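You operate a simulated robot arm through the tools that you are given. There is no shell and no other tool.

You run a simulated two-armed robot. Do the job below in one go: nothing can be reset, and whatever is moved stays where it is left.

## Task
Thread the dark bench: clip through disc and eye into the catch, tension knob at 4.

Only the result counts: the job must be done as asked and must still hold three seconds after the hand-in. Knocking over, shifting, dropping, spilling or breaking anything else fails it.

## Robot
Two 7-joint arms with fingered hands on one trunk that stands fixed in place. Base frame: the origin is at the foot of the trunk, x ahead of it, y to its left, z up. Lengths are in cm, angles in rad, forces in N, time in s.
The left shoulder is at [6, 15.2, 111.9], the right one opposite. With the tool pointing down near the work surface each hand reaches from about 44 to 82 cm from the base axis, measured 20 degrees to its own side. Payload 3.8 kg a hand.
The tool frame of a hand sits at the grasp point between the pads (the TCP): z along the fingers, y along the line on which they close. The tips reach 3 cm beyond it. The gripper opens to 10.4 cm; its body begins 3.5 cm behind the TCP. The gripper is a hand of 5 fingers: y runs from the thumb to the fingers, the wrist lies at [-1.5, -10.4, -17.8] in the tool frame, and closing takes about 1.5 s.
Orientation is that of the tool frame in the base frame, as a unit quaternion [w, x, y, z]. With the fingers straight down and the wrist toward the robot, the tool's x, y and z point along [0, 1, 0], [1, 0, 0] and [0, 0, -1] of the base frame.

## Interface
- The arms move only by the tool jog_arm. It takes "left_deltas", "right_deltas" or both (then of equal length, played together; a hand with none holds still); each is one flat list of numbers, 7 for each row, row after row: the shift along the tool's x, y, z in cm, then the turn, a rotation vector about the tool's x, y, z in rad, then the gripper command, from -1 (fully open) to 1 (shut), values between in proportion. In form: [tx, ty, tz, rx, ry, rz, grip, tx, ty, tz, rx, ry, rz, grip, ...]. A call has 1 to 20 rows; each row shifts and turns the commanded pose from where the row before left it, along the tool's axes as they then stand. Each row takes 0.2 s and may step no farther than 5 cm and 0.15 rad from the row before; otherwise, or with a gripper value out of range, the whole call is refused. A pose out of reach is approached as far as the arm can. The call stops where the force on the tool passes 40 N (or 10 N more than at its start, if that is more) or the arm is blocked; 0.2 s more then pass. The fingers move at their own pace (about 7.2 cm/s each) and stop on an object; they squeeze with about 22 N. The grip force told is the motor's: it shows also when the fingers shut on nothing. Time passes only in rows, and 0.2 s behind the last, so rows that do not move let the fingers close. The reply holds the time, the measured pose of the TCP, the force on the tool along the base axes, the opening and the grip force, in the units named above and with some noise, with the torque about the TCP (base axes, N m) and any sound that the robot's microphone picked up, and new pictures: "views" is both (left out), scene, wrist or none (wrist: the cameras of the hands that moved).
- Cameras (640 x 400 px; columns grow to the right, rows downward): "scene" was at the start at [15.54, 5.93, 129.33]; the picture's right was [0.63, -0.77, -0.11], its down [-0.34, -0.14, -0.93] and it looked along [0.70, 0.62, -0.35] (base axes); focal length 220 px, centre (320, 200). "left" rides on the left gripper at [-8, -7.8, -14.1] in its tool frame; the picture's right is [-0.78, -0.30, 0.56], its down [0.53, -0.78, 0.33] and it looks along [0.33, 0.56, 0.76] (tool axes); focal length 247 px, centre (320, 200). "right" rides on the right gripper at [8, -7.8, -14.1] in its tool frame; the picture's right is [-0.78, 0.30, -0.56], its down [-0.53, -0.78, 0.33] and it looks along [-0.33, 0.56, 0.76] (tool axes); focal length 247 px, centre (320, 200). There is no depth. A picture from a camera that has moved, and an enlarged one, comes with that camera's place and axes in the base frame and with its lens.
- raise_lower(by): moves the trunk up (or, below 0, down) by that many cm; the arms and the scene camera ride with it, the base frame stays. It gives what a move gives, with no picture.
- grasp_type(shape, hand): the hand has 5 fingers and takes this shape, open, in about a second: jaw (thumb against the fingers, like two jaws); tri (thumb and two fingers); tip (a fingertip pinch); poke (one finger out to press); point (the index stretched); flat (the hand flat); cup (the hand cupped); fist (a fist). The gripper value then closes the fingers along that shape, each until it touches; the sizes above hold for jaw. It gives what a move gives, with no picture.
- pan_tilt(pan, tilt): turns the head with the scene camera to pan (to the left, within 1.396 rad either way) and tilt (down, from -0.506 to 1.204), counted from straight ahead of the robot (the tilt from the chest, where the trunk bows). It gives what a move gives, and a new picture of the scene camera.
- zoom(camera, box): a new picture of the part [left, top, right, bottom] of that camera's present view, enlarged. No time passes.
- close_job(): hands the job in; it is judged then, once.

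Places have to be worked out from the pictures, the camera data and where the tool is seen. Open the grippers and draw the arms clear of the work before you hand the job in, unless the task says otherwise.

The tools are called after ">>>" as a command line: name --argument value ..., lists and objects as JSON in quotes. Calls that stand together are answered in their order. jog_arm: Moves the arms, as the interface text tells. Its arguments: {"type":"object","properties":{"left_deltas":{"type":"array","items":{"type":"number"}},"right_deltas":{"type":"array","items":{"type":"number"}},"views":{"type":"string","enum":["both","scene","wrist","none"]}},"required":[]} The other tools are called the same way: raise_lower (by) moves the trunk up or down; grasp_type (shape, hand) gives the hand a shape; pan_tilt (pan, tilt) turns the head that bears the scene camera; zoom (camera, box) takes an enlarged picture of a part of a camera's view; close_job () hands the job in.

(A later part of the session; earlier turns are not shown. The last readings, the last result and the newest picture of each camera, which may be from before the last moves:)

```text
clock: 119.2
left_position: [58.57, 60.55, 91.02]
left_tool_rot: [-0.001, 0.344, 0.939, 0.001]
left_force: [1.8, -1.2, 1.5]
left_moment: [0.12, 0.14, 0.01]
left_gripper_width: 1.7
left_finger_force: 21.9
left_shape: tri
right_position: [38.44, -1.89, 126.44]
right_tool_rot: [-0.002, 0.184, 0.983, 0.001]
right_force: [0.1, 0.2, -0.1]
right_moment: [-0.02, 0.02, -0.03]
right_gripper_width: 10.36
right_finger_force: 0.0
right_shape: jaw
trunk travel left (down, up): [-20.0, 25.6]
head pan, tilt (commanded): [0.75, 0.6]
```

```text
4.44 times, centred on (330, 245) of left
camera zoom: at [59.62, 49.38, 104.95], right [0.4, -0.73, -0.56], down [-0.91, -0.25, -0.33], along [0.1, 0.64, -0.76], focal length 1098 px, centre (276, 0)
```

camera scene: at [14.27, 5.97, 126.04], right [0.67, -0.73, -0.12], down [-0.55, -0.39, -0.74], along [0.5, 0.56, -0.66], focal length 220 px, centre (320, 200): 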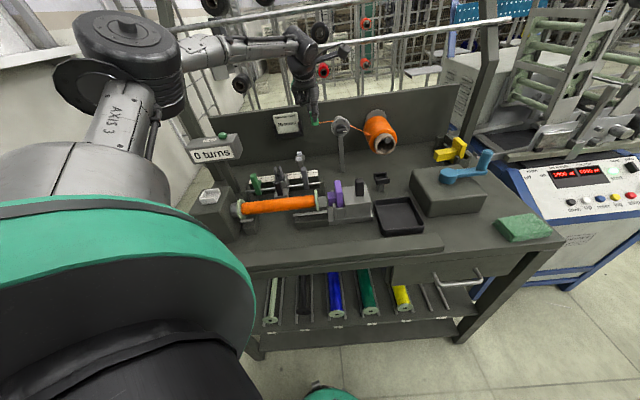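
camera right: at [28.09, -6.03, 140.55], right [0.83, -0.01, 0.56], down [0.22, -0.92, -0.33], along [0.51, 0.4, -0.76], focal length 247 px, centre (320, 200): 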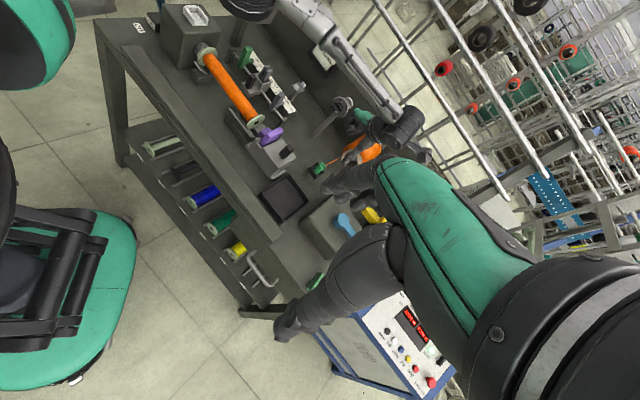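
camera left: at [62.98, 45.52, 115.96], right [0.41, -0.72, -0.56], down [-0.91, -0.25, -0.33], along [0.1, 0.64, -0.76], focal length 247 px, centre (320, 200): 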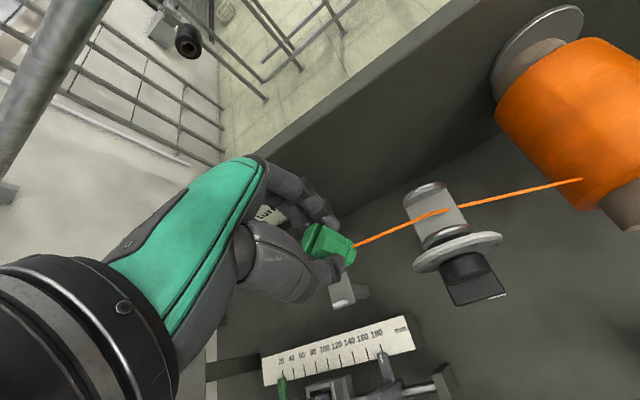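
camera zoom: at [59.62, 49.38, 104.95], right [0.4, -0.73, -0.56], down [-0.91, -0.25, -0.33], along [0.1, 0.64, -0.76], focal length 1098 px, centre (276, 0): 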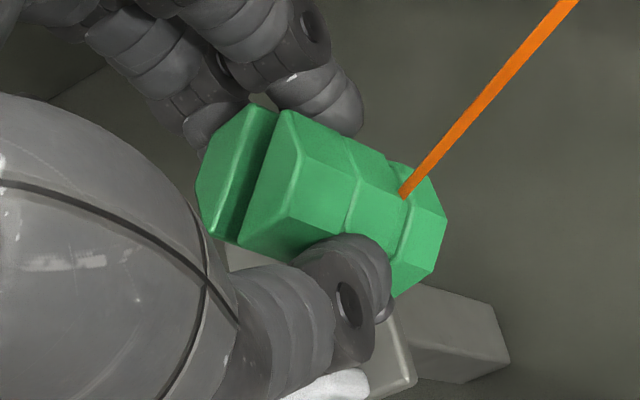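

Comparing closely, the space between the white tips is centred slightly further back (about v = 84.1) than I assumed. I back off a touch, shift 3 mm toward the back and 2 mm up, and go on.

>>> jog_arm --left_deltas '[-0.5, -0.04, -0.2, 0, 0, 0, 0.8, -0.02, 0.28, 0, 0, 0, 0, 0.8, 0.6, 0.05, 0, 0, 0, 0, 0.8, 0.6, 0.05, 0, 0, 0, 0, 0.8]' --views "none"

>>> zoom --camera "scene" --box '[286, 138, 326, 165]'

>>> zoom --camera "right" --box '[290, 72, 330, 99]'

```text
clock: 120.2
left_position: [58.28, 61.04, 91.15]
left_tool_rot: [0.002, 0.344, 0.939, 0.0]
left_force: [4.3, -7.4, 1.8]
left_moment: [-0.29, -0.16, -0.07]
left_gripper_width: 1.68
left_finger_force: 21.4
left_shape: tri
right_position: [38.52, -2.07, 126.44]
right_tool_rot: [-0.001, 0.184, 0.983, 0.001]
right_force: [0.1, 0.2, 0.3]
right_moment: [0.02, 0.02, -0.05]
right_gripper_width: 10.39
right_finger_force: 0.1
right_shape: jaw
trunk travel left (down, up): [-20.0, 25.6]
head pan, tilt (commanded): [0.75, 0.6]
```

```text
14.81 times, centred on (306, 152) of scene
camera zoom: at [14.33, 5.79, 126.04], right [0.67, -0.73, -0.12], down [-0.55, -0.38, -0.74], along [0.5, 0.56, -0.66], focal length 3256 px, centre (527, 918)
```

zoom: 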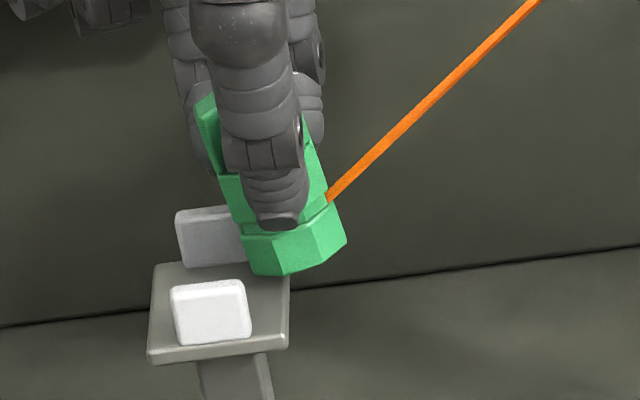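

```text
14.81 times, centred on (310, 86) of right
camera zoom: at [28.18, -6.18, 140.56], right [0.83, -0.01, 0.56], down [0.22, -0.92, -0.33], along [0.51, 0.4, -0.76], focal length 3659 px, centre (468, 1896)
```

zoom: 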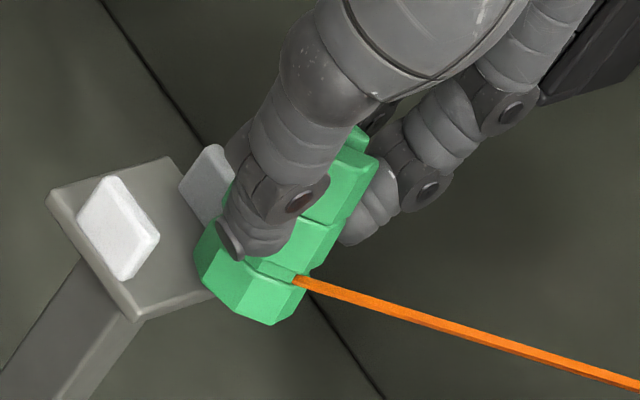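

The contact is with the back tip, so the clip is now too far back; its proper line is near v = 83.85. I back off, shift 5 mm to the front, and advance again.

>>> jog_arm --left_deltas '[-0.8, -0.07, 0, 0, 0, 0, 0.8, 0.04, -0.5, 0, 0, 0, 0, 0.8, 0.6, 0.05, 0, 0, 0, 0, 0.8, 0.6, 0.05, 0, 0, 0, 0, 0.8]' --views "none"

>>> zoom --camera "scene" --box '[286, 138, 326, 165]'

>>> zoom --camera "right" --box '[290, 72, 330, 99]'

```text
clock: 121.2
left_position: [57.48, 61.23, 91.11]
left_tool_rot: [-0.001, 0.343, 0.939, 0.0]
left_force: [-0.8, -4.5, 0.1]
left_moment: [-0.17, 0.05, -0.03]
left_gripper_width: 1.67
left_finger_force: 22.2
left_shape: tri
right_position: [38.37, -1.78, 126.45]
right_tool_rot: [0.0, 0.184, 0.983, 0.0]
right_force: [0.2, -0.1, 0.6]
right_moment: [-0.05, 0.0, 0.02]
right_gripper_width: 10.39
right_finger_force: 0.0
right_shape: jaw
trunk travel left (down, up): [-20.0, 25.6]
head pan, tilt (commanded): [0.75, 0.6]
```

```text
14.81 times, centred on (306, 152) of scene
camera zoom: at [14.19, 5.94, 126.05], right [0.67, -0.73, -0.12], down [-0.55, -0.38, -0.74], along [0.5, 0.56, -0.66], focal length 3256 px, centre (527, 918)
```

zoom: 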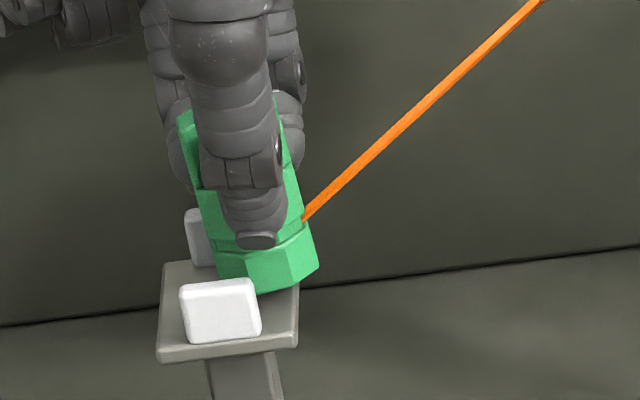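

```text
14.81 times, centred on (310, 86) of right
camera zoom: at [28.03, -6.01, 140.59], right [0.83, 0.0, 0.56], down [0.22, -0.92, -0.33], along [0.51, 0.4, -0.76], focal length 3659 px, centre (468, 1896)
```

zoom: 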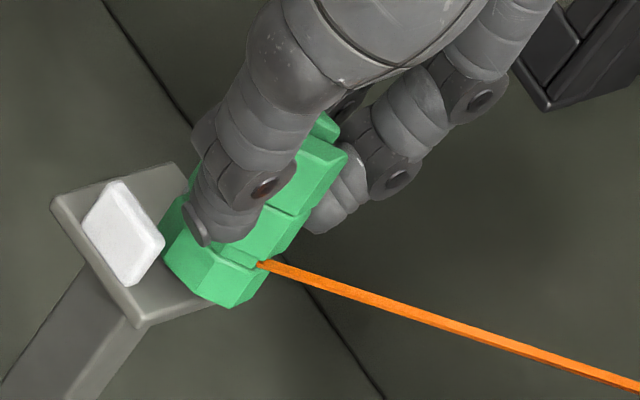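

The clip is now between the two white tips with only light touch at the back. I shift another 1.5 mm forward and keep moving left through the eye.

>>> jog_arm --left_deltas '[0.01, -0.18, 0, 0, 0, 0, 0.8, 0.6, 0.05, 0, 0, 0, 0, 0.8, 0.6, 0.05, 0, 0, 0, 0, 0.8, 0.6, 0.05, 0, 0, 0, 0, 0.8]' --views "none"

>>> zoom --camera "scene" --box '[280, 138, 320, 165]'

>>> zoom --camera "right" --box '[284, 68, 324, 95]'

```text
clock: 122.2
left_position: [56.07, 62.37, 91.02]
left_tool_rot: [-0.001, 0.343, 0.939, 0.0]
left_force: [0.4, 1.0, 0.4]
left_moment: [-0.02, 0.01, 0.03]
left_gripper_width: 1.67
left_finger_force: 22.2
left_shape: tri
right_position: [38.33, -1.73, 126.39]
right_tool_rot: [0.0, 0.183, 0.983, 0.0]
right_force: [0.7, -0.3, 0.2]
right_moment: [-0.01, -0.02, -0.03]
right_gripper_width: 10.37
right_finger_force: 0.0
right_shape: jaw
trunk travel left (down, up): [-20.0, 25.6]
head pan, tilt (commanded): [0.75, 0.6]
```

```text
14.81 times, centred on (300, 152) of scene
camera zoom: at [14.23, 6.03, 126.04], right [0.67, -0.73, -0.12], down [-0.55, -0.39, -0.74], along [0.5, 0.56, -0.66], focal length 3256 px, centre (616, 918)
```

zoom: 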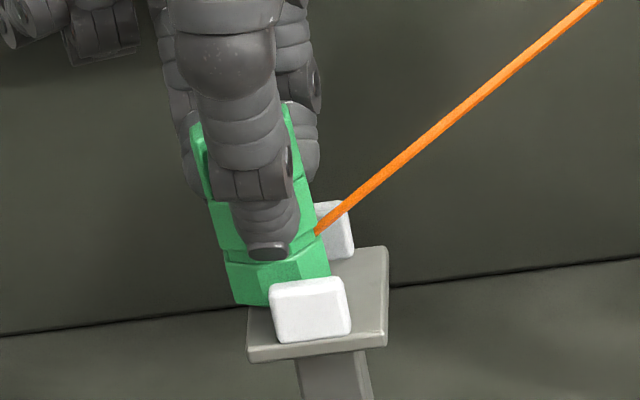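

```text
14.81 times, centred on (304, 82) of right
camera zoom: at [28.07, -5.91, 140.59], right [0.83, 0.0, 0.56], down [0.22, -0.92, -0.33], along [0.51, 0.4, -0.76], focal length 3659 px, centre (557, 1956)
```

zoom: 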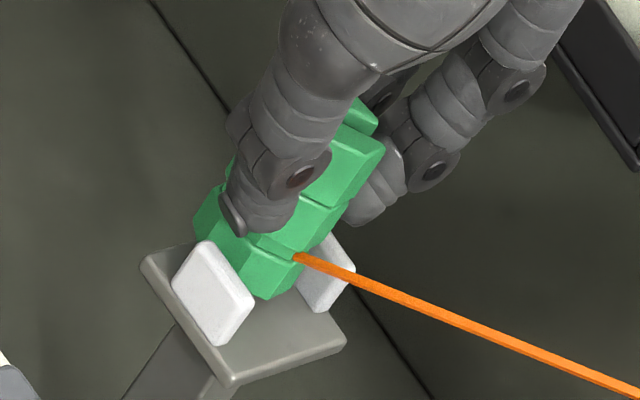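

The clip is passing cleanly between the tips with no contact. I continue left until it is clear and check whether the eye has caught the thread.

>>> jog_arm --left_deltas '[0.8, 0.07, 0, 0, 0, 0, 0.8, 0.8, 0.07, 0, 0, 0, 0, 0.8, 0.8, 0.07, 0, 0, 0, 0, 0.8, 0.8, 0.07, 0, 0, 0, 0, 0.8, 0.8, 0.07, 0, 0, 0, 0, 0.8]' --views "none"

>>> zoom --camera "scene" --box '[270, 110, 366, 175]'

>>> zoom --camera "right" --box '[264, 50, 360, 115]'

>>> zoom --camera "left" --box '[240, 120, 480, 300]'

```text
clock: 123.4
left_position: [53.17, 65.24, 91.01]
left_tool_rot: [0.0, 0.343, 0.939, 0.001]
left_force: [0.1, -0.8, 0.1]
left_moment: [-0.04, -0.01, 0.01]
left_gripper_width: 1.7
left_finger_force: 22.0
left_shape: tri
right_position: [38.35, -1.64, 126.46]
right_tool_rot: [0.0, 0.183, 0.983, 0.0]
right_force: [0.8, -0.3, 0.3]
right_moment: [0.02, 0.03, 0.0]
right_gripper_width: 10.39
right_finger_force: 0.1
right_shape: jaw
trunk travel left (down, up): [-20.0, 25.6]
head pan, tilt (commanded): [0.75, 0.6]
```

```text
6.15 times, centred on (318, 142) of scene
camera zoom: at [14.22, 6.03, 126.04], right [0.67, -0.73, -0.12], down [-0.55, -0.39, -0.74], along [0.5, 0.56, -0.66], focal length 1353 px, centre (332, 554)
```

zoom: 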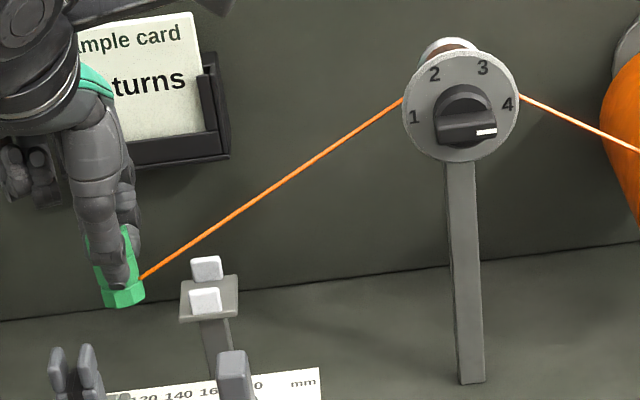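

```text
6.15 times, centred on (312, 82) of right
camera zoom: at [28.06, -5.91, 140.59], right [0.83, 0.0, 0.56], down [0.22, -0.92, -0.33], along [0.51, 0.4, -0.76], focal length 1520 px, centre (369, 923)
```

zoom: 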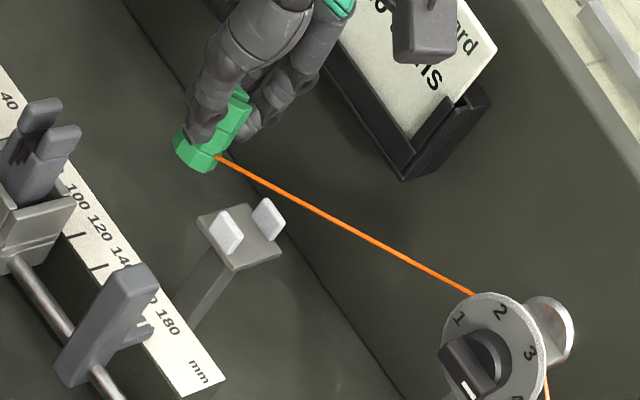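

```text
2.22 times, centred on (360, 210) of left
camera zoom: at [54.32, 54.11, 105.08], right [0.4, -0.73, -0.56], down [-0.91, -0.25, -0.33], along [0.1, 0.64, -0.76], focal length 549 px, centre (231, 178)
```

zoom: 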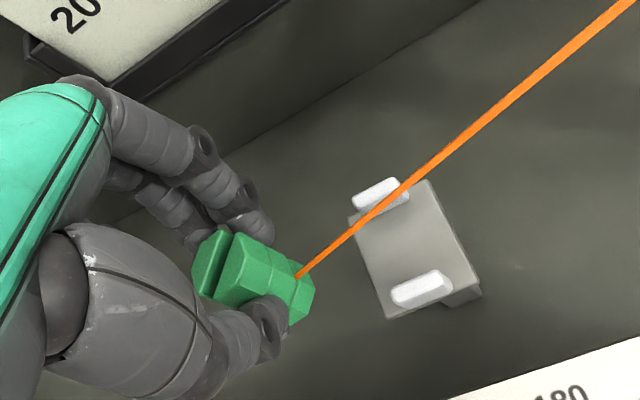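

The thread still runs straight from the disc above the eye. I move a little further left and lower the clip, so the thread is drawn down between the tips, and see if it catches.

>>> jog_arm --left_deltas '[1.0, 0.09, 0, 0, 0, 0, 0.8, 0.6, 0.05, 1, 0, 0, 0, 0.8, 0, 0, 1.5, 0, 0, 0, 0.8, 0, 0, 1.5, 0, 0, 0, 0.8]' --views "none"

>>> zoom --camera "scene" --box '[270, 110, 366, 175]'

>>> zoom --camera "left" --box '[240, 120, 480, 300]'

>>> zoom --camera "right" --box '[264, 50, 360, 115]'

```text
clock: 124.4
left_position: [52.0, 66.41, 86.94]
left_tool_rot: [0.0, 0.343, 0.94, 0.0]
left_force: [-0.5, -0.9, 0.2]
left_moment: [0.0, 0.01, 0.01]
left_gripper_width: 1.68
left_finger_force: 21.9
left_shape: tri
right_position: [38.38, -1.71, 126.54]
right_tool_rot: [0.0, 0.183, 0.983, 0.0]
right_force: [0.4, -0.3, 0.0]
right_moment: [0.02, -0.04, -0.02]
right_gripper_width: 10.4
right_finger_force: 0.1
right_shape: jaw
trunk travel left (down, up): [-20.0, 25.6]
head pan, tilt (commanded): [0.75, 0.6]
```

```text
6.15 times, centred on (318, 142) of scene
camera zoom: at [14.26, 6.03, 126.03], right [0.67, -0.73, -0.12], down [-0.55, -0.39, -0.74], along [0.5, 0.56, -0.66], focal length 1353 px, centre (332, 554)
```

zoom: 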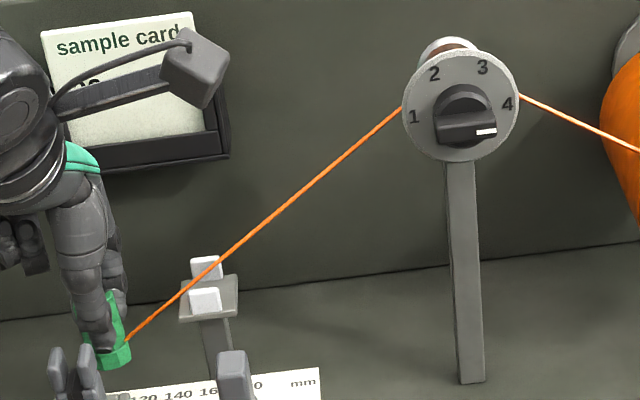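

```text
2.22 times, centred on (360, 210) of left
camera zoom: at [53.14, 55.33, 100.99], right [0.4, -0.73, -0.56], down [-0.91, -0.25, -0.33], along [0.1, 0.64, -0.76], focal length 549 px, centre (231, 178)
```

zoom: 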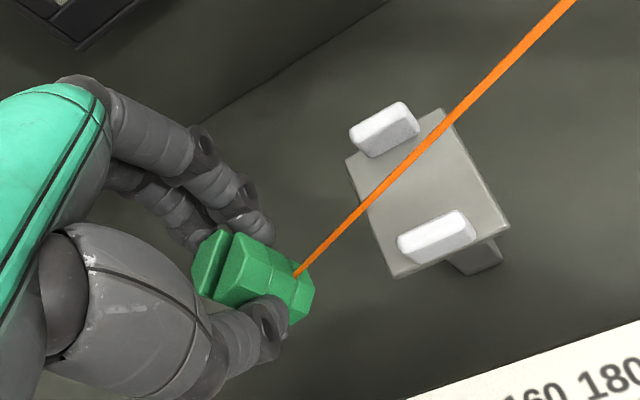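

```text
6.15 times, centred on (312, 82) of right
camera zoom: at [28.11, -5.91, 140.58], right [0.83, 0.0, 0.56], down [0.22, -0.92, -0.33], along [0.51, 0.4, -0.76], focal length 1520 px, centre (369, 923)
```

zoom: 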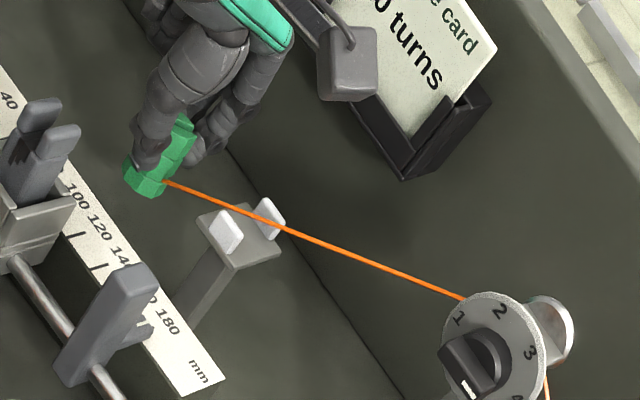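

The line at the eye is still slightly above the tips. I lower the clip a further 3.5 cm so the thread drops between them.

>>> jog_arm --left_deltas '[0, 0, 1.5, 0, 0, 0, 0.8, 0, 0, 1.2, 0, 0, 0, 0.8, 0, 0, 0.8, 0, 0, 0, 0.8]' --views "none"

>>> zoom --camera "scene" --box '[270, 110, 366, 175]'

>>> zoom --camera "left" --box '[240, 120, 480, 300]'

```text
clock: 125.2
left_position: [52.12, 66.38, 83.41]
left_tool_rot: [0.0, 0.344, 0.939, 0.0]
left_force: [0.5, 0.5, -0.1]
left_moment: [0.0, 0.0, -0.01]
left_gripper_width: 1.69
left_finger_force: 22.2
left_shape: tri
right_position: [38.38, -1.73, 126.59]
right_tool_rot: [-0.001, 0.183, 0.983, 0.0]
right_force: [-0.6, -0.1, -0.2]
right_moment: [0.01, -0.01, 0.0]
right_gripper_width: 10.35
right_finger_force: 0.0
right_shape: jaw
trunk travel left (down, up): [-20.0, 25.6]
head pan, tilt (commanded): [0.75, 0.6]
```

```text
6.15 times, centred on (318, 142) of scene
camera zoom: at [14.24, 6.01, 126.04], right [0.67, -0.73, -0.12], down [-0.55, -0.39, -0.74], along [0.5, 0.56, -0.66], focal length 1353 px, centre (332, 554)
```

zoom: 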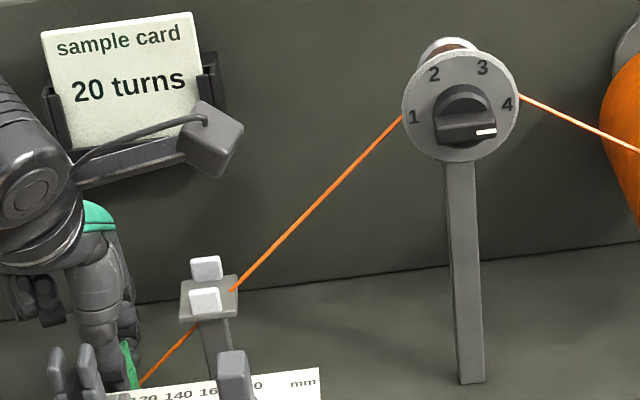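

```text
2.22 times, centred on (360, 210) of left
camera zoom: at [53.2, 55.27, 97.53], right [0.4, -0.73, -0.56], down [-0.91, -0.25, -0.33], along [0.1, 0.64, -0.76], focal length 549 px, centre (231, 178)
```

zoom: 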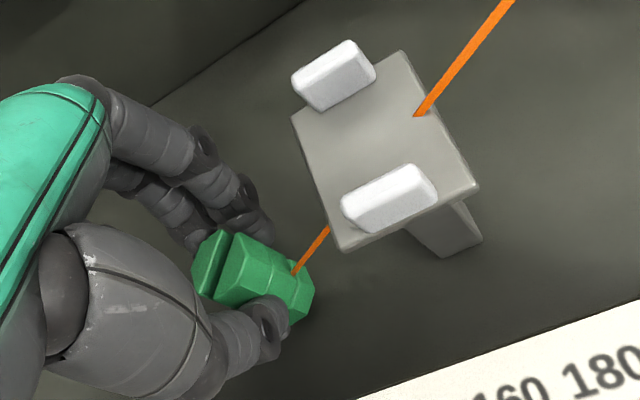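

The thread passes through the plate, so the eye did not catch it; the clip's centre was probably still too high. I lift, go back over to the right of the eye, and measure the clip's lean so I can straighten it and pass lower.

>>> jog_arm --left_deltas '[0, 0, -4, 0, 0, 0, 0.8, 0, 0, -4.5, 0, 0, 0, 0.8, 0, 0, -4.5, 0, 0, 0, 0.8, -4.3, -0.37, 0, 0, 0, 0, 0.8, -4.3, -0.37, 0, 0, 0, 0, 0.8, -4.0, -0.34, 0, 0, 0, 0, 0.8]' --views "none"

>>> zoom --camera "scene" --box '[286, 110, 334, 150]'

>>> zoom --camera "right" --box '[290, 60, 354, 110]'

>>> zoom --camera "left" --box '[270, 200, 390, 300]'

```text
clock: 126.6
left_position: [61.15, 57.43, 96.65]
left_tool_rot: [-0.002, 0.343, 0.939, -0.001]
left_force: [0.0, -0.1, -0.5]
left_moment: [0.03, 0.0, 0.02]
left_gripper_width: 1.7
left_finger_force: 22.2
left_shape: tri
right_position: [38.53, -1.88, 126.55]
right_tool_rot: [-0.001, 0.183, 0.983, 0.0]
right_force: [-0.7, -1.1, 0.2]
right_moment: [0.02, 0.0, -0.02]
right_gripper_width: 10.34
right_finger_force: 0.1
right_shape: jaw
trunk travel left (down, up): [-20.0, 25.6]
head pan, tilt (commanded): [0.75, 0.6]
```

```text
10.00 times, centred on (310, 130) of scene
camera zoom: at [14.32, 5.93, 126.03], right [0.67, -0.73, -0.12], down [-0.55, -0.39, -0.74], along [0.5, 0.56, -0.66], focal length 2198 px, centre (420, 900)
```

zoom: 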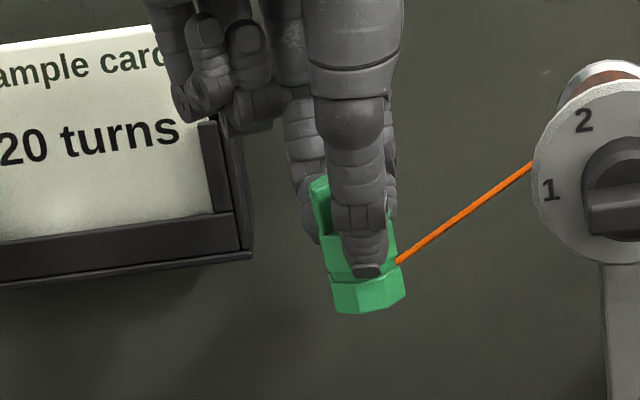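

```text
8.00 times, centred on (322, 85) of right
camera zoom: at [28.18, -6.02, 140.55], right [0.83, 0.0, 0.56], down [0.22, -0.92, -0.33], along [0.51, 0.4, -0.76], focal length 1976 px, centre (304, 1120)
```

zoom: 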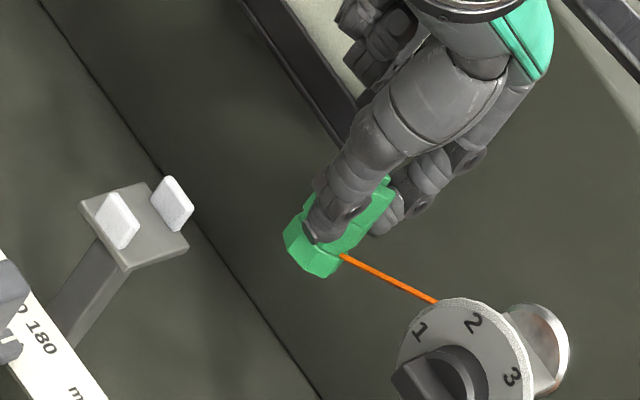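

```text
4.00 times, centred on (330, 250) of left
camera zoom: at [62.28, 46.19, 110.73], right [0.4, -0.73, -0.56], down [-0.91, -0.25, -0.33], along [0.1, 0.64, -0.76], focal length 988 px, centre (280, 0)
```

zoom: 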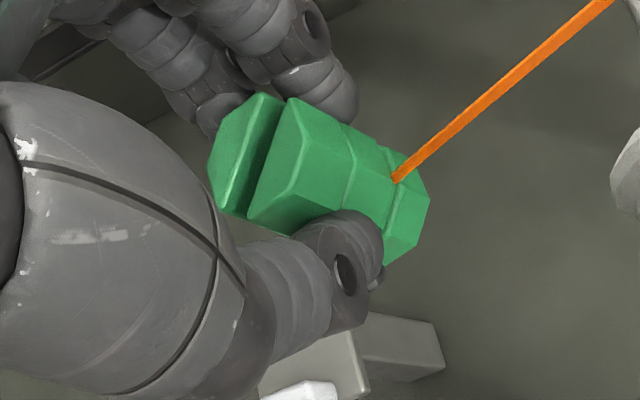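

The clip leans about 9° left and 7° back in the hand, and the thread leaves near its base. Tilting the hand by the opposite amounts makes the clip upright so its base can pass well below the tip tops. I do that, re-centre, and lower to just above plate height on the right side.

>>> jog_arm --left_deltas '[0, 0, 0, -0.065, 0.075, 0, 0.8, 0, 0, 0, -0.065, 0.075, 0, 0.8, 0.04, -0.49, -0.06, 0, 0, 0, 0.8, -0.38, -0.33, 2.52, 0, 0, 0, 0.8, -0.36, -0.31, 2.4, 0, 0, 0, 0.8]' --views "none"

>>> zoom --camera "scene" --box '[284, 125, 332, 165]'

>>> zoom --camera "right" --box '[286, 62, 334, 102]'

>>> zoom --camera "left" --box '[270, 200, 390, 300]'

```text
clock: 127.8
left_position: [60.61, 57.32, 91.42]
left_tool_rot: [-0.049, 0.341, 0.935, 0.086]
left_force: [0.5, -0.1, -0.6]
left_moment: [-0.01, -0.04, 0.02]
left_gripper_width: 1.71
left_finger_force: 22.2
left_shape: tri
right_position: [38.49, -1.75, 126.47]
right_tool_rot: [-0.001, 0.183, 0.983, 0.0]
right_force: [-0.1, -0.1, -0.2]
right_moment: [-0.02, 0.01, 0.02]
right_gripper_width: 10.36
right_finger_force: 0.0
right_shape: jaw
trunk travel left (down, up): [-20.0, 25.6]
head pan, tilt (commanded): [0.75, 0.6]
```

```text
10.00 times, centred on (308, 145) of scene
camera zoom: at [14.3, 6.04, 126.02], right [0.67, -0.73, -0.12], down [-0.55, -0.39, -0.74], along [0.5, 0.56, -0.66], focal length 2198 px, centre (440, 750)
```

zoom: 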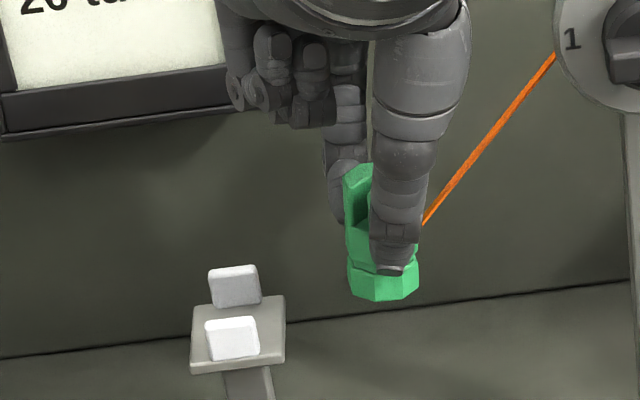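

```text
10.00 times, centred on (310, 82) of right
camera zoom: at [28.16, -5.9, 140.56], right [0.83, 0.0, 0.56], down [0.22, -0.92, -0.33], along [0.51, 0.4, -0.76], focal length 2470 px, centre (420, 1380)
```

zoom: 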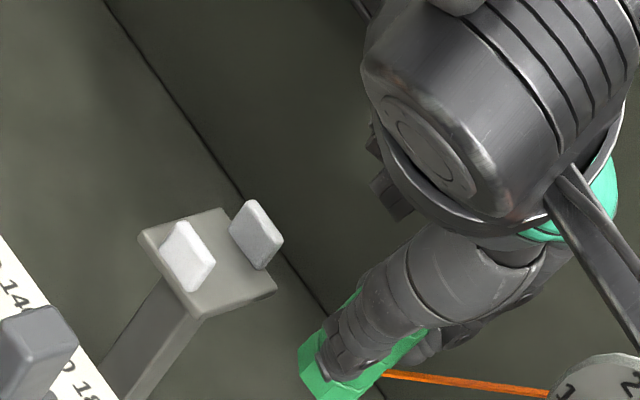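

```text
4.00 times, centred on (330, 250) of left
camera zoom: at [62.28, 43.56, 103.02], right [0.38, -0.6, -0.7], down [-0.92, -0.18, -0.35], along [0.08, 0.78, -0.63], focal length 988 px, centre (280, 0)
```

zoom: 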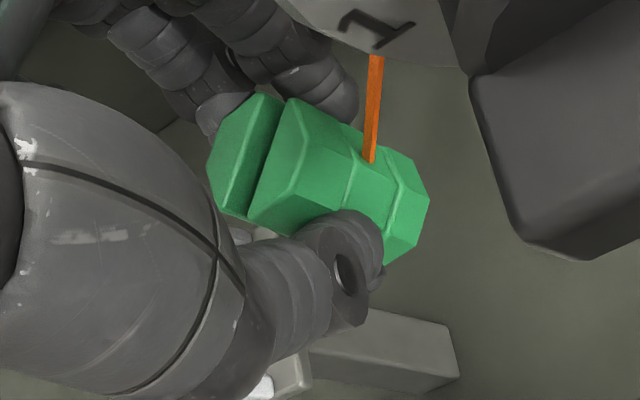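

The clip now stands upright and lines up with the eye. I lower until its base is about 4 mm above the plate level and advance left toward the eye.

>>> jog_arm --left_deltas '[-0.13, -0.12, 0.88, 0, 0, 0, 0.8, 0.985, 0.084, 0.158, 0, 0, 0, 0.8, 0.985, 0.084, 0.158, 0, 0, 0, 0.8, 0.6, 0.05, 0.1, 0, 0, 0, 0.8]' --views "none"

>>> zoom --camera "scene" --box '[286, 135, 326, 165]'

>>> zoom --camera "right" --box '[288, 70, 328, 104]'

```text
clock: 128.8
left_position: [58.76, 59.13, 90.52]
left_tool_rot: [-0.049, 0.341, 0.935, 0.087]
left_force: [0.1, 0.4, -0.8]
left_moment: [-0.02, 0.01, 0.0]
left_gripper_width: 1.68
left_finger_force: 22.5
left_shape: tri
right_position: [38.42, -1.67, 126.53]
right_tool_rot: [0.0, 0.183, 0.983, 0.0]
right_force: [-0.3, -0.6, -0.4]
right_moment: [0.01, 0.0, 0.01]
right_gripper_width: 10.37
right_finger_force: 0.1
right_shape: jaw
trunk travel left (down, up): [-20.0, 25.6]
head pan, tilt (commanded): [0.75, 0.6]
```

```text
13.33 times, centred on (306, 150) of scene
camera zoom: at [14.25, 6.02, 126.04], right [0.67, -0.73, -0.12], down [-0.55, -0.39, -0.74], along [0.5, 0.56, -0.66], focal length 2931 px, centre (507, 867)
```

zoom: 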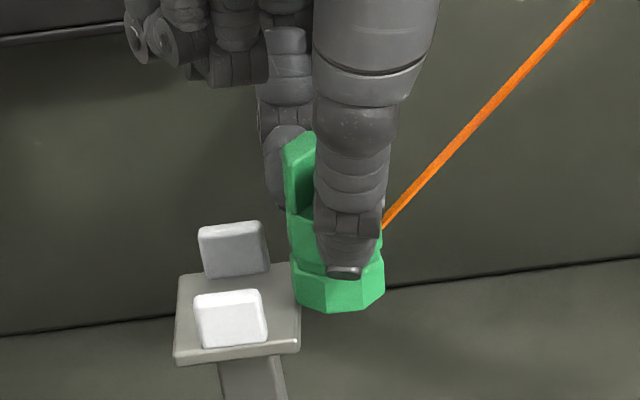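

```text
11.76 times, centred on (308, 87) of right
camera zoom: at [28.09, -5.92, 140.58], right [0.83, 0.0, 0.56], down [0.22, -0.92, -0.33], along [0.51, 0.4, -0.76], focal length 2906 px, centre (461, 1529)
```

zoom: 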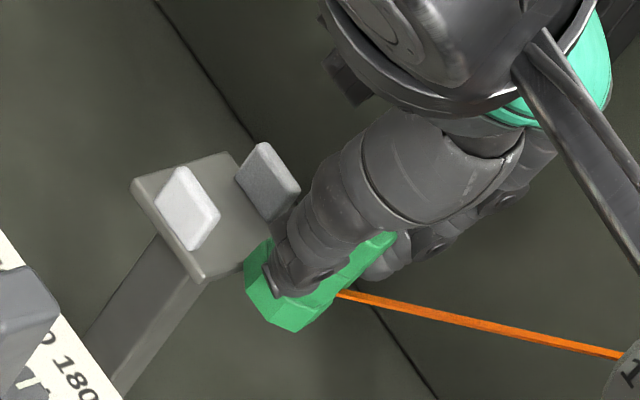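

The base is about 4–5 mm above plate level and lined up, with no contact. I move on left into the eye in small steps.

>>> jog_arm --left_deltas '[0.5, 0.042, 0.08, 0, 0, 0, 0.8, 0.5, 0.042, 0.08, 0, 0, 0, 0.8, 0.5, 0.042, 0.08, 0, 0, 0, 0.8]' --views "none"

>>> zoom --camera "scene" --box '[286, 135, 326, 165]'

>>> zoom --camera "right" --box '[288, 70, 328, 104]'

```text
clock: 129.6
left_position: [57.8, 60.08, 90.73]
left_tool_rot: [-0.048, 0.341, 0.935, 0.087]
left_force: [2.1, -0.8, 3.5]
left_moment: [-0.02, -0.1, 0.01]
left_gripper_width: 1.69
left_finger_force: 22.4
left_shape: tri
right_position: [38.35, -1.82, 126.53]
right_tool_rot: [0.0, 0.184, 0.983, 0.0]
right_force: [0.7, -0.6, -0.3]
right_moment: [-0.02, -0.01, 0.01]
right_gripper_width: 10.37
right_finger_force: 0.0
right_shape: jaw
trunk travel left (down, up): [-20.0, 25.6]
head pan, tilt (commanded): [0.75, 0.6]
```

```text
13.33 times, centred on (306, 150) of scene
camera zoom: at [14.22, 5.95, 126.05], right [0.67, -0.73, -0.12], down [-0.55, -0.38, -0.74], along [0.5, 0.56, -0.66], focal length 2931 px, centre (507, 867)
```

zoom: 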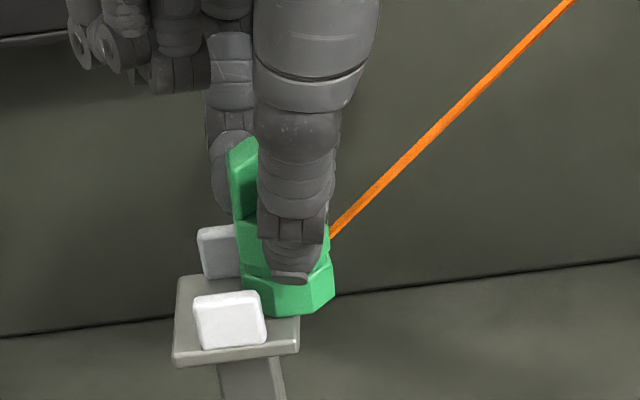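

```text
11.76 times, centred on (308, 87) of right
camera zoom: at [28.06, -6.0, 140.59], right [0.83, 0.0, 0.56], down [0.22, -0.92, -0.33], along [0.51, 0.4, -0.76], focal length 2906 px, centre (461, 1529)
```

zoom: 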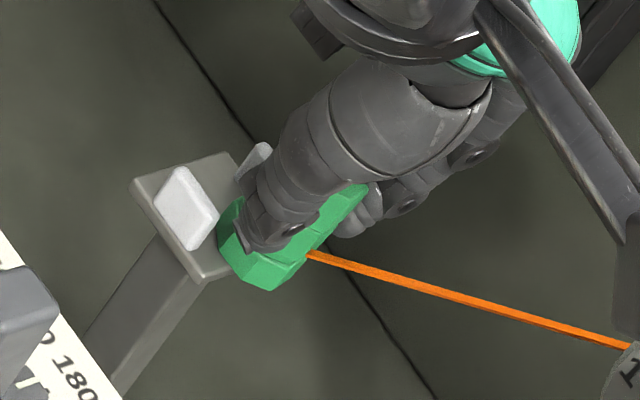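

There is a slight upward touch of about 3.5 N, so I raise by 1.5 mm and continue through.

>>> jog_arm --left_deltas '[0.02, 0.02, -0.15, 0, 0, 0, 0.8, 0.5, 0.042, 0.08, 0, 0, 0, 0.8, 0.5, 0.042, 0.08, 0, 0, 0, 0.8]' --views "none"

>>> zoom --camera "scene" --box '[282, 135, 322, 165]'

>>> zoom --camera "right" --box '[284, 68, 324, 102]'

```text
clock: 130.4
left_position: [57.17, 60.62, 90.79]
left_tool_rot: [-0.048, 0.341, 0.935, 0.086]
left_force: [1.6, -0.9, -0.3]
left_moment: [-0.07, -0.04, 0.02]
left_gripper_width: 1.71
left_finger_force: 21.9
left_shape: tri
right_position: [38.46, -1.8, 126.44]
right_tool_rot: [0.0, 0.184, 0.983, 0.0]
right_force: [0.4, 0.4, -0.1]
right_moment: [-0.02, -0.02, 0.02]
right_gripper_width: 10.37
right_finger_force: 0.0
right_shape: jaw
trunk travel left (down, up): [-20.0, 25.6]
head pan, tilt (commanded): [0.75, 0.6]
```

```text
13.33 times, centred on (302, 150) of scene
camera zoom: at [14.27, 5.97, 126.03], right [0.67, -0.73, -0.12], down [-0.55, -0.38, -0.74], along [0.5, 0.56, -0.66], focal length 2931 px, centre (560, 867)
```

zoom: 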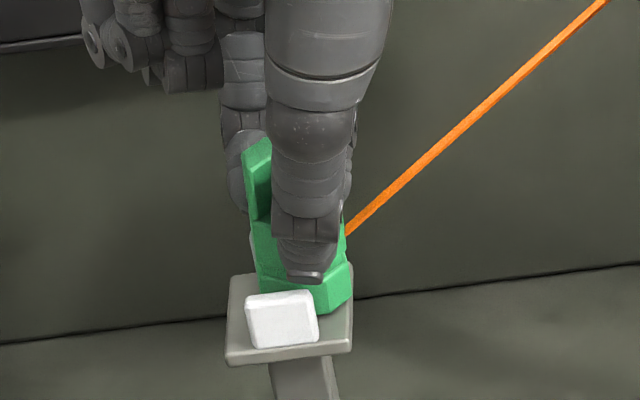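

```text
11.76 times, centred on (304, 85) of right
camera zoom: at [28.12, -5.98, 140.57], right [0.83, 0.0, 0.56], down [0.22, -0.92, -0.33], along [0.51, 0.4, -0.76], focal length 2906 px, centre (508, 1553)
```

zoom: 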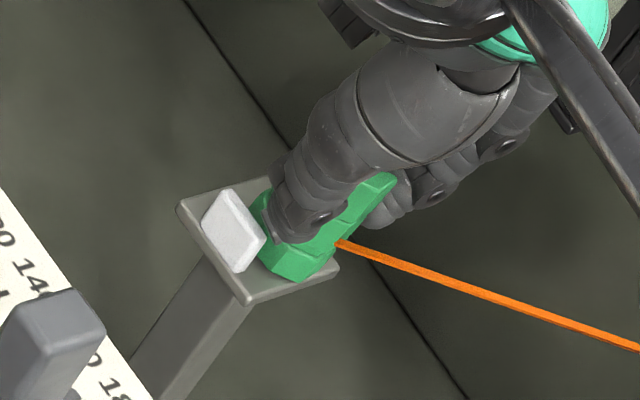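

The clip stands in the eye with its base near the plate and hardly any force. I continue left until it is clear.

>>> jog_arm --left_deltas '[0.5, 0.042, 0.08, 0, 0, 0, 0.8, 0.5, 0.042, 0.08, 0, 0, 0, 0.8, 0.6, 0.05, 0.095, 0, 0, 0, 0.8, 0.7, 0.06, 0.11, 0, 0, 0, 0.8, 0.8, 0.07, 0.126, 0, 0, 0, 0.8, 0.8, 0.07, 0.126, 0, 0, 0, 0.8, 0.8, 0.07, 0.126, 0, 0, 0, 0.8]' --views "none"

>>> zoom --camera "scene" --box '[270, 110, 366, 175]'

>>> zoom --camera "left" --box '[240, 120, 480, 300]'

>>> zoom --camera "right" --box '[264, 50, 360, 115]'

```text
clock: 132.0
left_position: [53.66, 64.14, 90.87]
left_tool_rot: [-0.048, 0.341, 0.935, 0.087]
left_force: [-0.2, -0.3, -0.6]
left_moment: [0.02, 0.02, -0.04]
left_gripper_width: 1.71
left_finger_force: 22.1
left_shape: tri
right_position: [38.41, -1.65, 126.43]
right_tool_rot: [0.0, 0.184, 0.983, 0.0]
right_force: [-0.2, -0.9, -0.1]
right_moment: [0.0, 0.03, 0.03]
right_gripper_width: 10.36
right_finger_force: 0.0
right_shape: jaw
trunk travel left (down, up): [-20.0, 25.6]
head pan, tilt (commanded): [0.75, 0.6]
```

```text
6.15 times, centred on (318, 142) of scene
camera zoom: at [14.21, 6.03, 126.04], right [0.67, -0.73, -0.12], down [-0.55, -0.39, -0.74], along [0.5, 0.56, -0.66], focal length 1353 px, centre (332, 554)
```

zoom: 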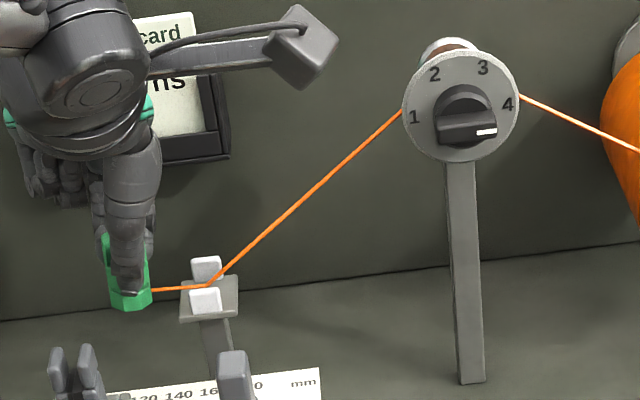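

```text
2.22 times, centred on (360, 210) of left
camera zoom: at [55.17, 50.53, 102.3], right [0.38, -0.6, -0.7], down [-0.92, -0.18, -0.35], along [0.08, 0.78, -0.62], focal length 549 px, centre (231, 178)
```

zoom: 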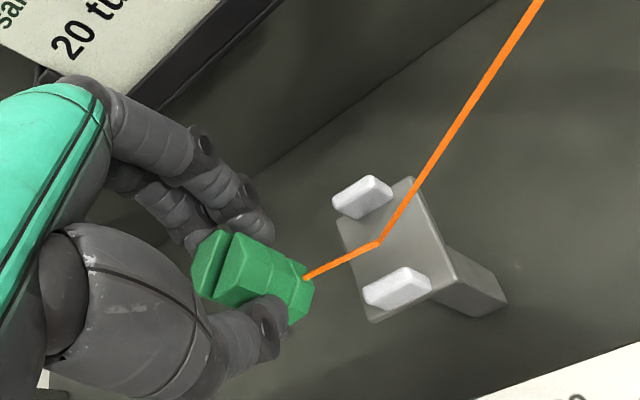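

```text
6.15 times, centred on (312, 82) of right
camera zoom: at [28.05, -5.91, 140.59], right [0.83, 0.0, 0.56], down [0.22, -0.92, -0.33], along [0.51, 0.4, -0.76], focal length 1520 px, centre (369, 923)
```

zoom: 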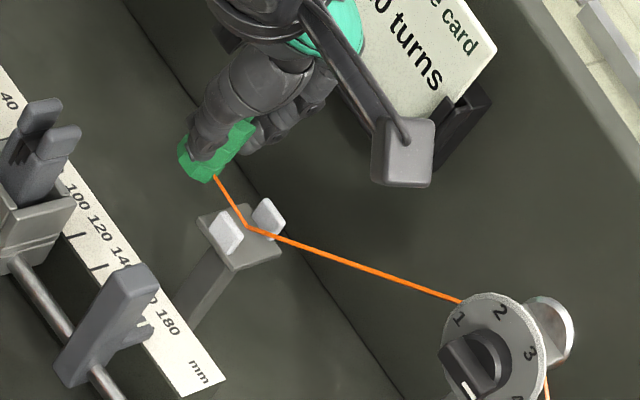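

The eye has caught the thread: it now bends at the disc and again at the eye. I lift the clip clear and take a look at the headstock, the catch tray and the counter box near it before carrying it there.

>>> jog_arm --left_deltas '[0.6, 0.55, -4, 0, 0, 0, 0.8, 0.6, 0.55, -4, 0, 0, 0, 0.8, 0.5, 0.4, -3.5, 0, 0, 0, 0.8]' --views "scene"

>>> zoom --camera "scene" --box '[170, 110, 330, 230]'

>>> zoom --camera "right" --box '[130, 0, 310, 110]'

>>> zoom --camera "left" --box '[180, 150, 480, 350]'

```text
clock: 132.8
left_position: [53.76, 64.11, 102.57]
left_tool_rot: [-0.049, 0.341, 0.935, 0.086]
left_force: [-0.6, -0.7, 0.5]
left_moment: [0.02, -0.02, -0.01]
left_gripper_width: 1.71
left_finger_force: 21.9
left_shape: tri
right_position: [38.34, -1.85, 126.44]
right_tool_rot: [0.001, 0.184, 0.983, -0.001]
right_force: [0.7, -0.6, -0.5]
right_moment: [-0.02, -0.01, -0.01]
right_gripper_width: 10.39
right_finger_force: 0.0
right_shape: jaw
trunk travel left (down, up): [-20.0, 25.6]
head pan, tilt (commanded): [0.75, 0.6]
camera scene: at [14.22, 5.96, 126.05], right [0.67, -0.73, -0.12], down [-0.55, -0.38, -0.74], along [0.5, 0.56, -0.66], focal length 220 px, centre (320, 200)
```

scene: 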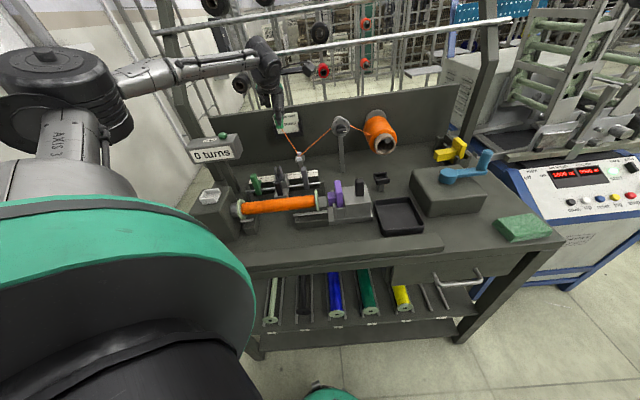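

```text
3.33 times, centred on (250, 170) of scene
camera zoom: at [14.22, 5.96, 126.05], right [0.67, -0.73, -0.12], down [-0.55, -0.38, -0.74], along [0.5, 0.56, -0.66], focal length 733 px, centre (553, 300)
```

zoom: 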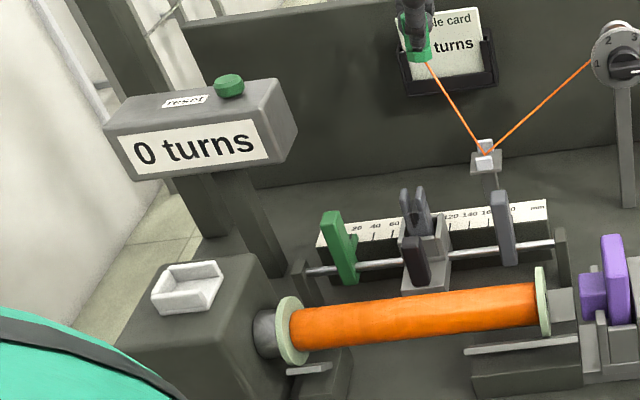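

```text
3.56 times, centred on (220, 55) of right
camera zoom: at [28.06, -6.0, 140.59], right [0.83, 0.0, 0.56], down [0.22, -0.92, -0.33], along [0.51, 0.4, -0.76], focal length 878 px, centre (676, 716)
```

zoom: 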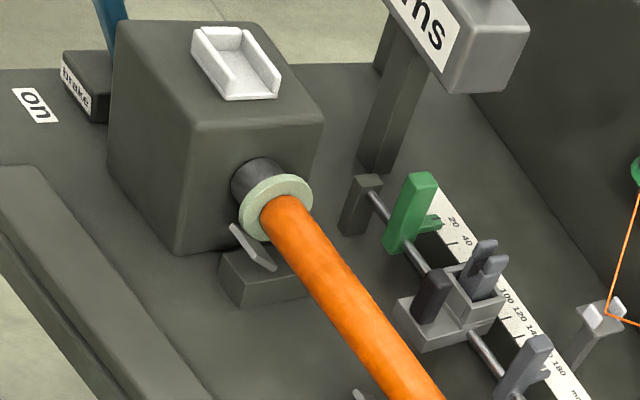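

```text
2.00 times, centred on (330, 250) of left
camera zoom: at [55.32, 50.44, 114.11], right [0.38, -0.6, -0.7], down [-0.92, -0.18, -0.35], along [0.08, 0.78, -0.62], focal length 494 px, centre (300, 100)
```

zoom: 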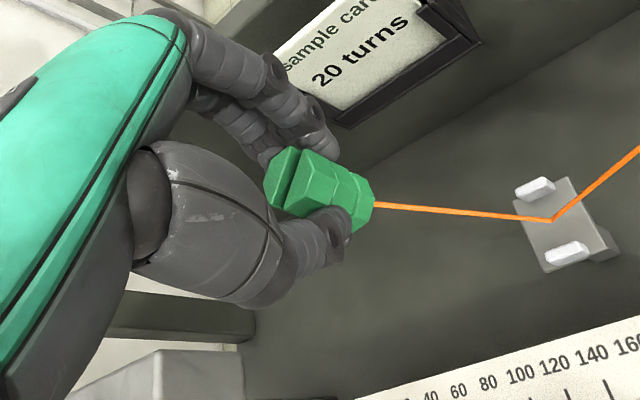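

The way is clear: the counter box stands well behind the catch. I carry the clip at a safe height over to above the white catch tray.

>>> jog_arm --left_deltas '[2.93, -3.09, -0.39, 0, 0, 0, 0.8, 2.93, -3.09, -0.39, 0, 0, 0, 0.8, 2.93, -3.09, -0.39, 0, 0, 0, 0.8, 2.93, -3.09, -0.39, 0, 0, 0, 0.8, 2.93, -3.09, -0.39, 0, 0, 0, 0.8, 2.93, -3.09, -0.39, 0, 0, 0, 0.8, 2.93, -3.09, -0.39, 0, 0, 0, 0.8]' --views "both"

>>> zoom --camera "scene" --box '[170, 120, 266, 220]'

>>> zoom --camera "right" --box '[150, 0, 250, 60]'

>>> zoom --camera "left" --box '[240, 180, 480, 360]'

```text
clock: 134.4
left_position: [24.02, 59.87, 105.68]
left_tool_rot: [-0.047, 0.342, 0.934, 0.087]
left_force: [0.3, 0.6, 0.2]
left_moment: [-0.02, 0.0, -0.03]
left_gripper_width: 1.7
left_finger_force: 21.7
left_shape: tri
right_position: [38.08, -1.75, 126.54]
right_tool_rot: [0.0, 0.183, 0.983, -0.001]
right_force: [0.2, -1.3, -0.2]
right_moment: [-0.01, -0.01, 0.01]
right_gripper_width: 10.38
right_finger_force: 0.1
right_shape: jaw
trunk travel left (down, up): [-20.0, 25.6]
head pan, tilt (commanded): [0.75, 0.6]
camera scene: at [14.0, 6.01, 126.08], right [0.67, -0.73, -0.12], down [-0.55, -0.39, -0.74], along [0.5, 0.56, -0.66], focal length 220 px, centre (320, 200)
camera left: at [25.52, 46.32, 117.29], right [0.38, -0.6, -0.7], down [-0.92, -0.18, -0.35], along [0.08, 0.78, -0.62], focal length 247 px, centre (320, 200)
```

scene: 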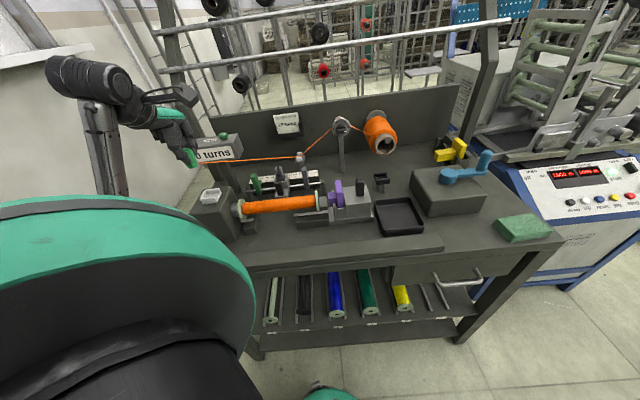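
left: 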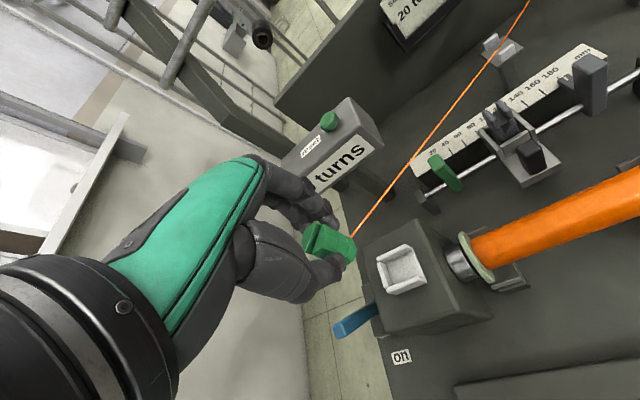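

```text
4.00 times, centred on (218, 170) of scene
camera zoom: at [14.0, 6.01, 126.08], right [0.67, -0.73, -0.12], down [-0.55, -0.39, -0.74], along [0.5, 0.56, -0.66], focal length 879 px, centre (728, 320)
```

zoom: 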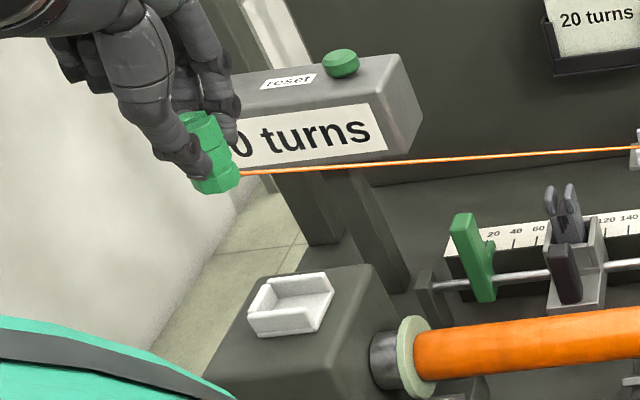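

```text
6.40 times, centred on (200, 30) of right
camera zoom: at [27.8, -5.94, 140.65], right [0.83, 0.0, 0.56], down [0.22, -0.92, -0.33], along [0.51, 0.4, -0.76], focal length 1581 px, centre (1088, 1288)
```

zoom: 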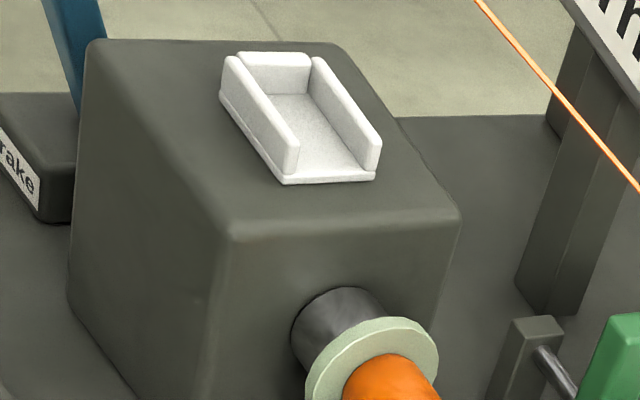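

```text
2.22 times, centred on (360, 270) of left
camera zoom: at [25.52, 46.32, 117.29], right [0.38, -0.6, -0.7], down [-0.92, -0.18, -0.35], along [0.08, 0.78, -0.62], focal length 549 px, centre (231, 44)
```

zoom: 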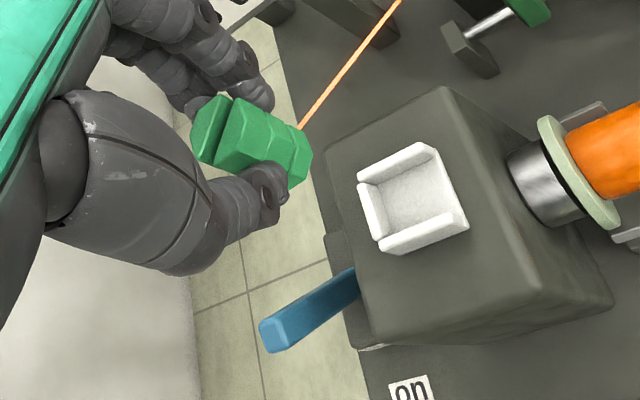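

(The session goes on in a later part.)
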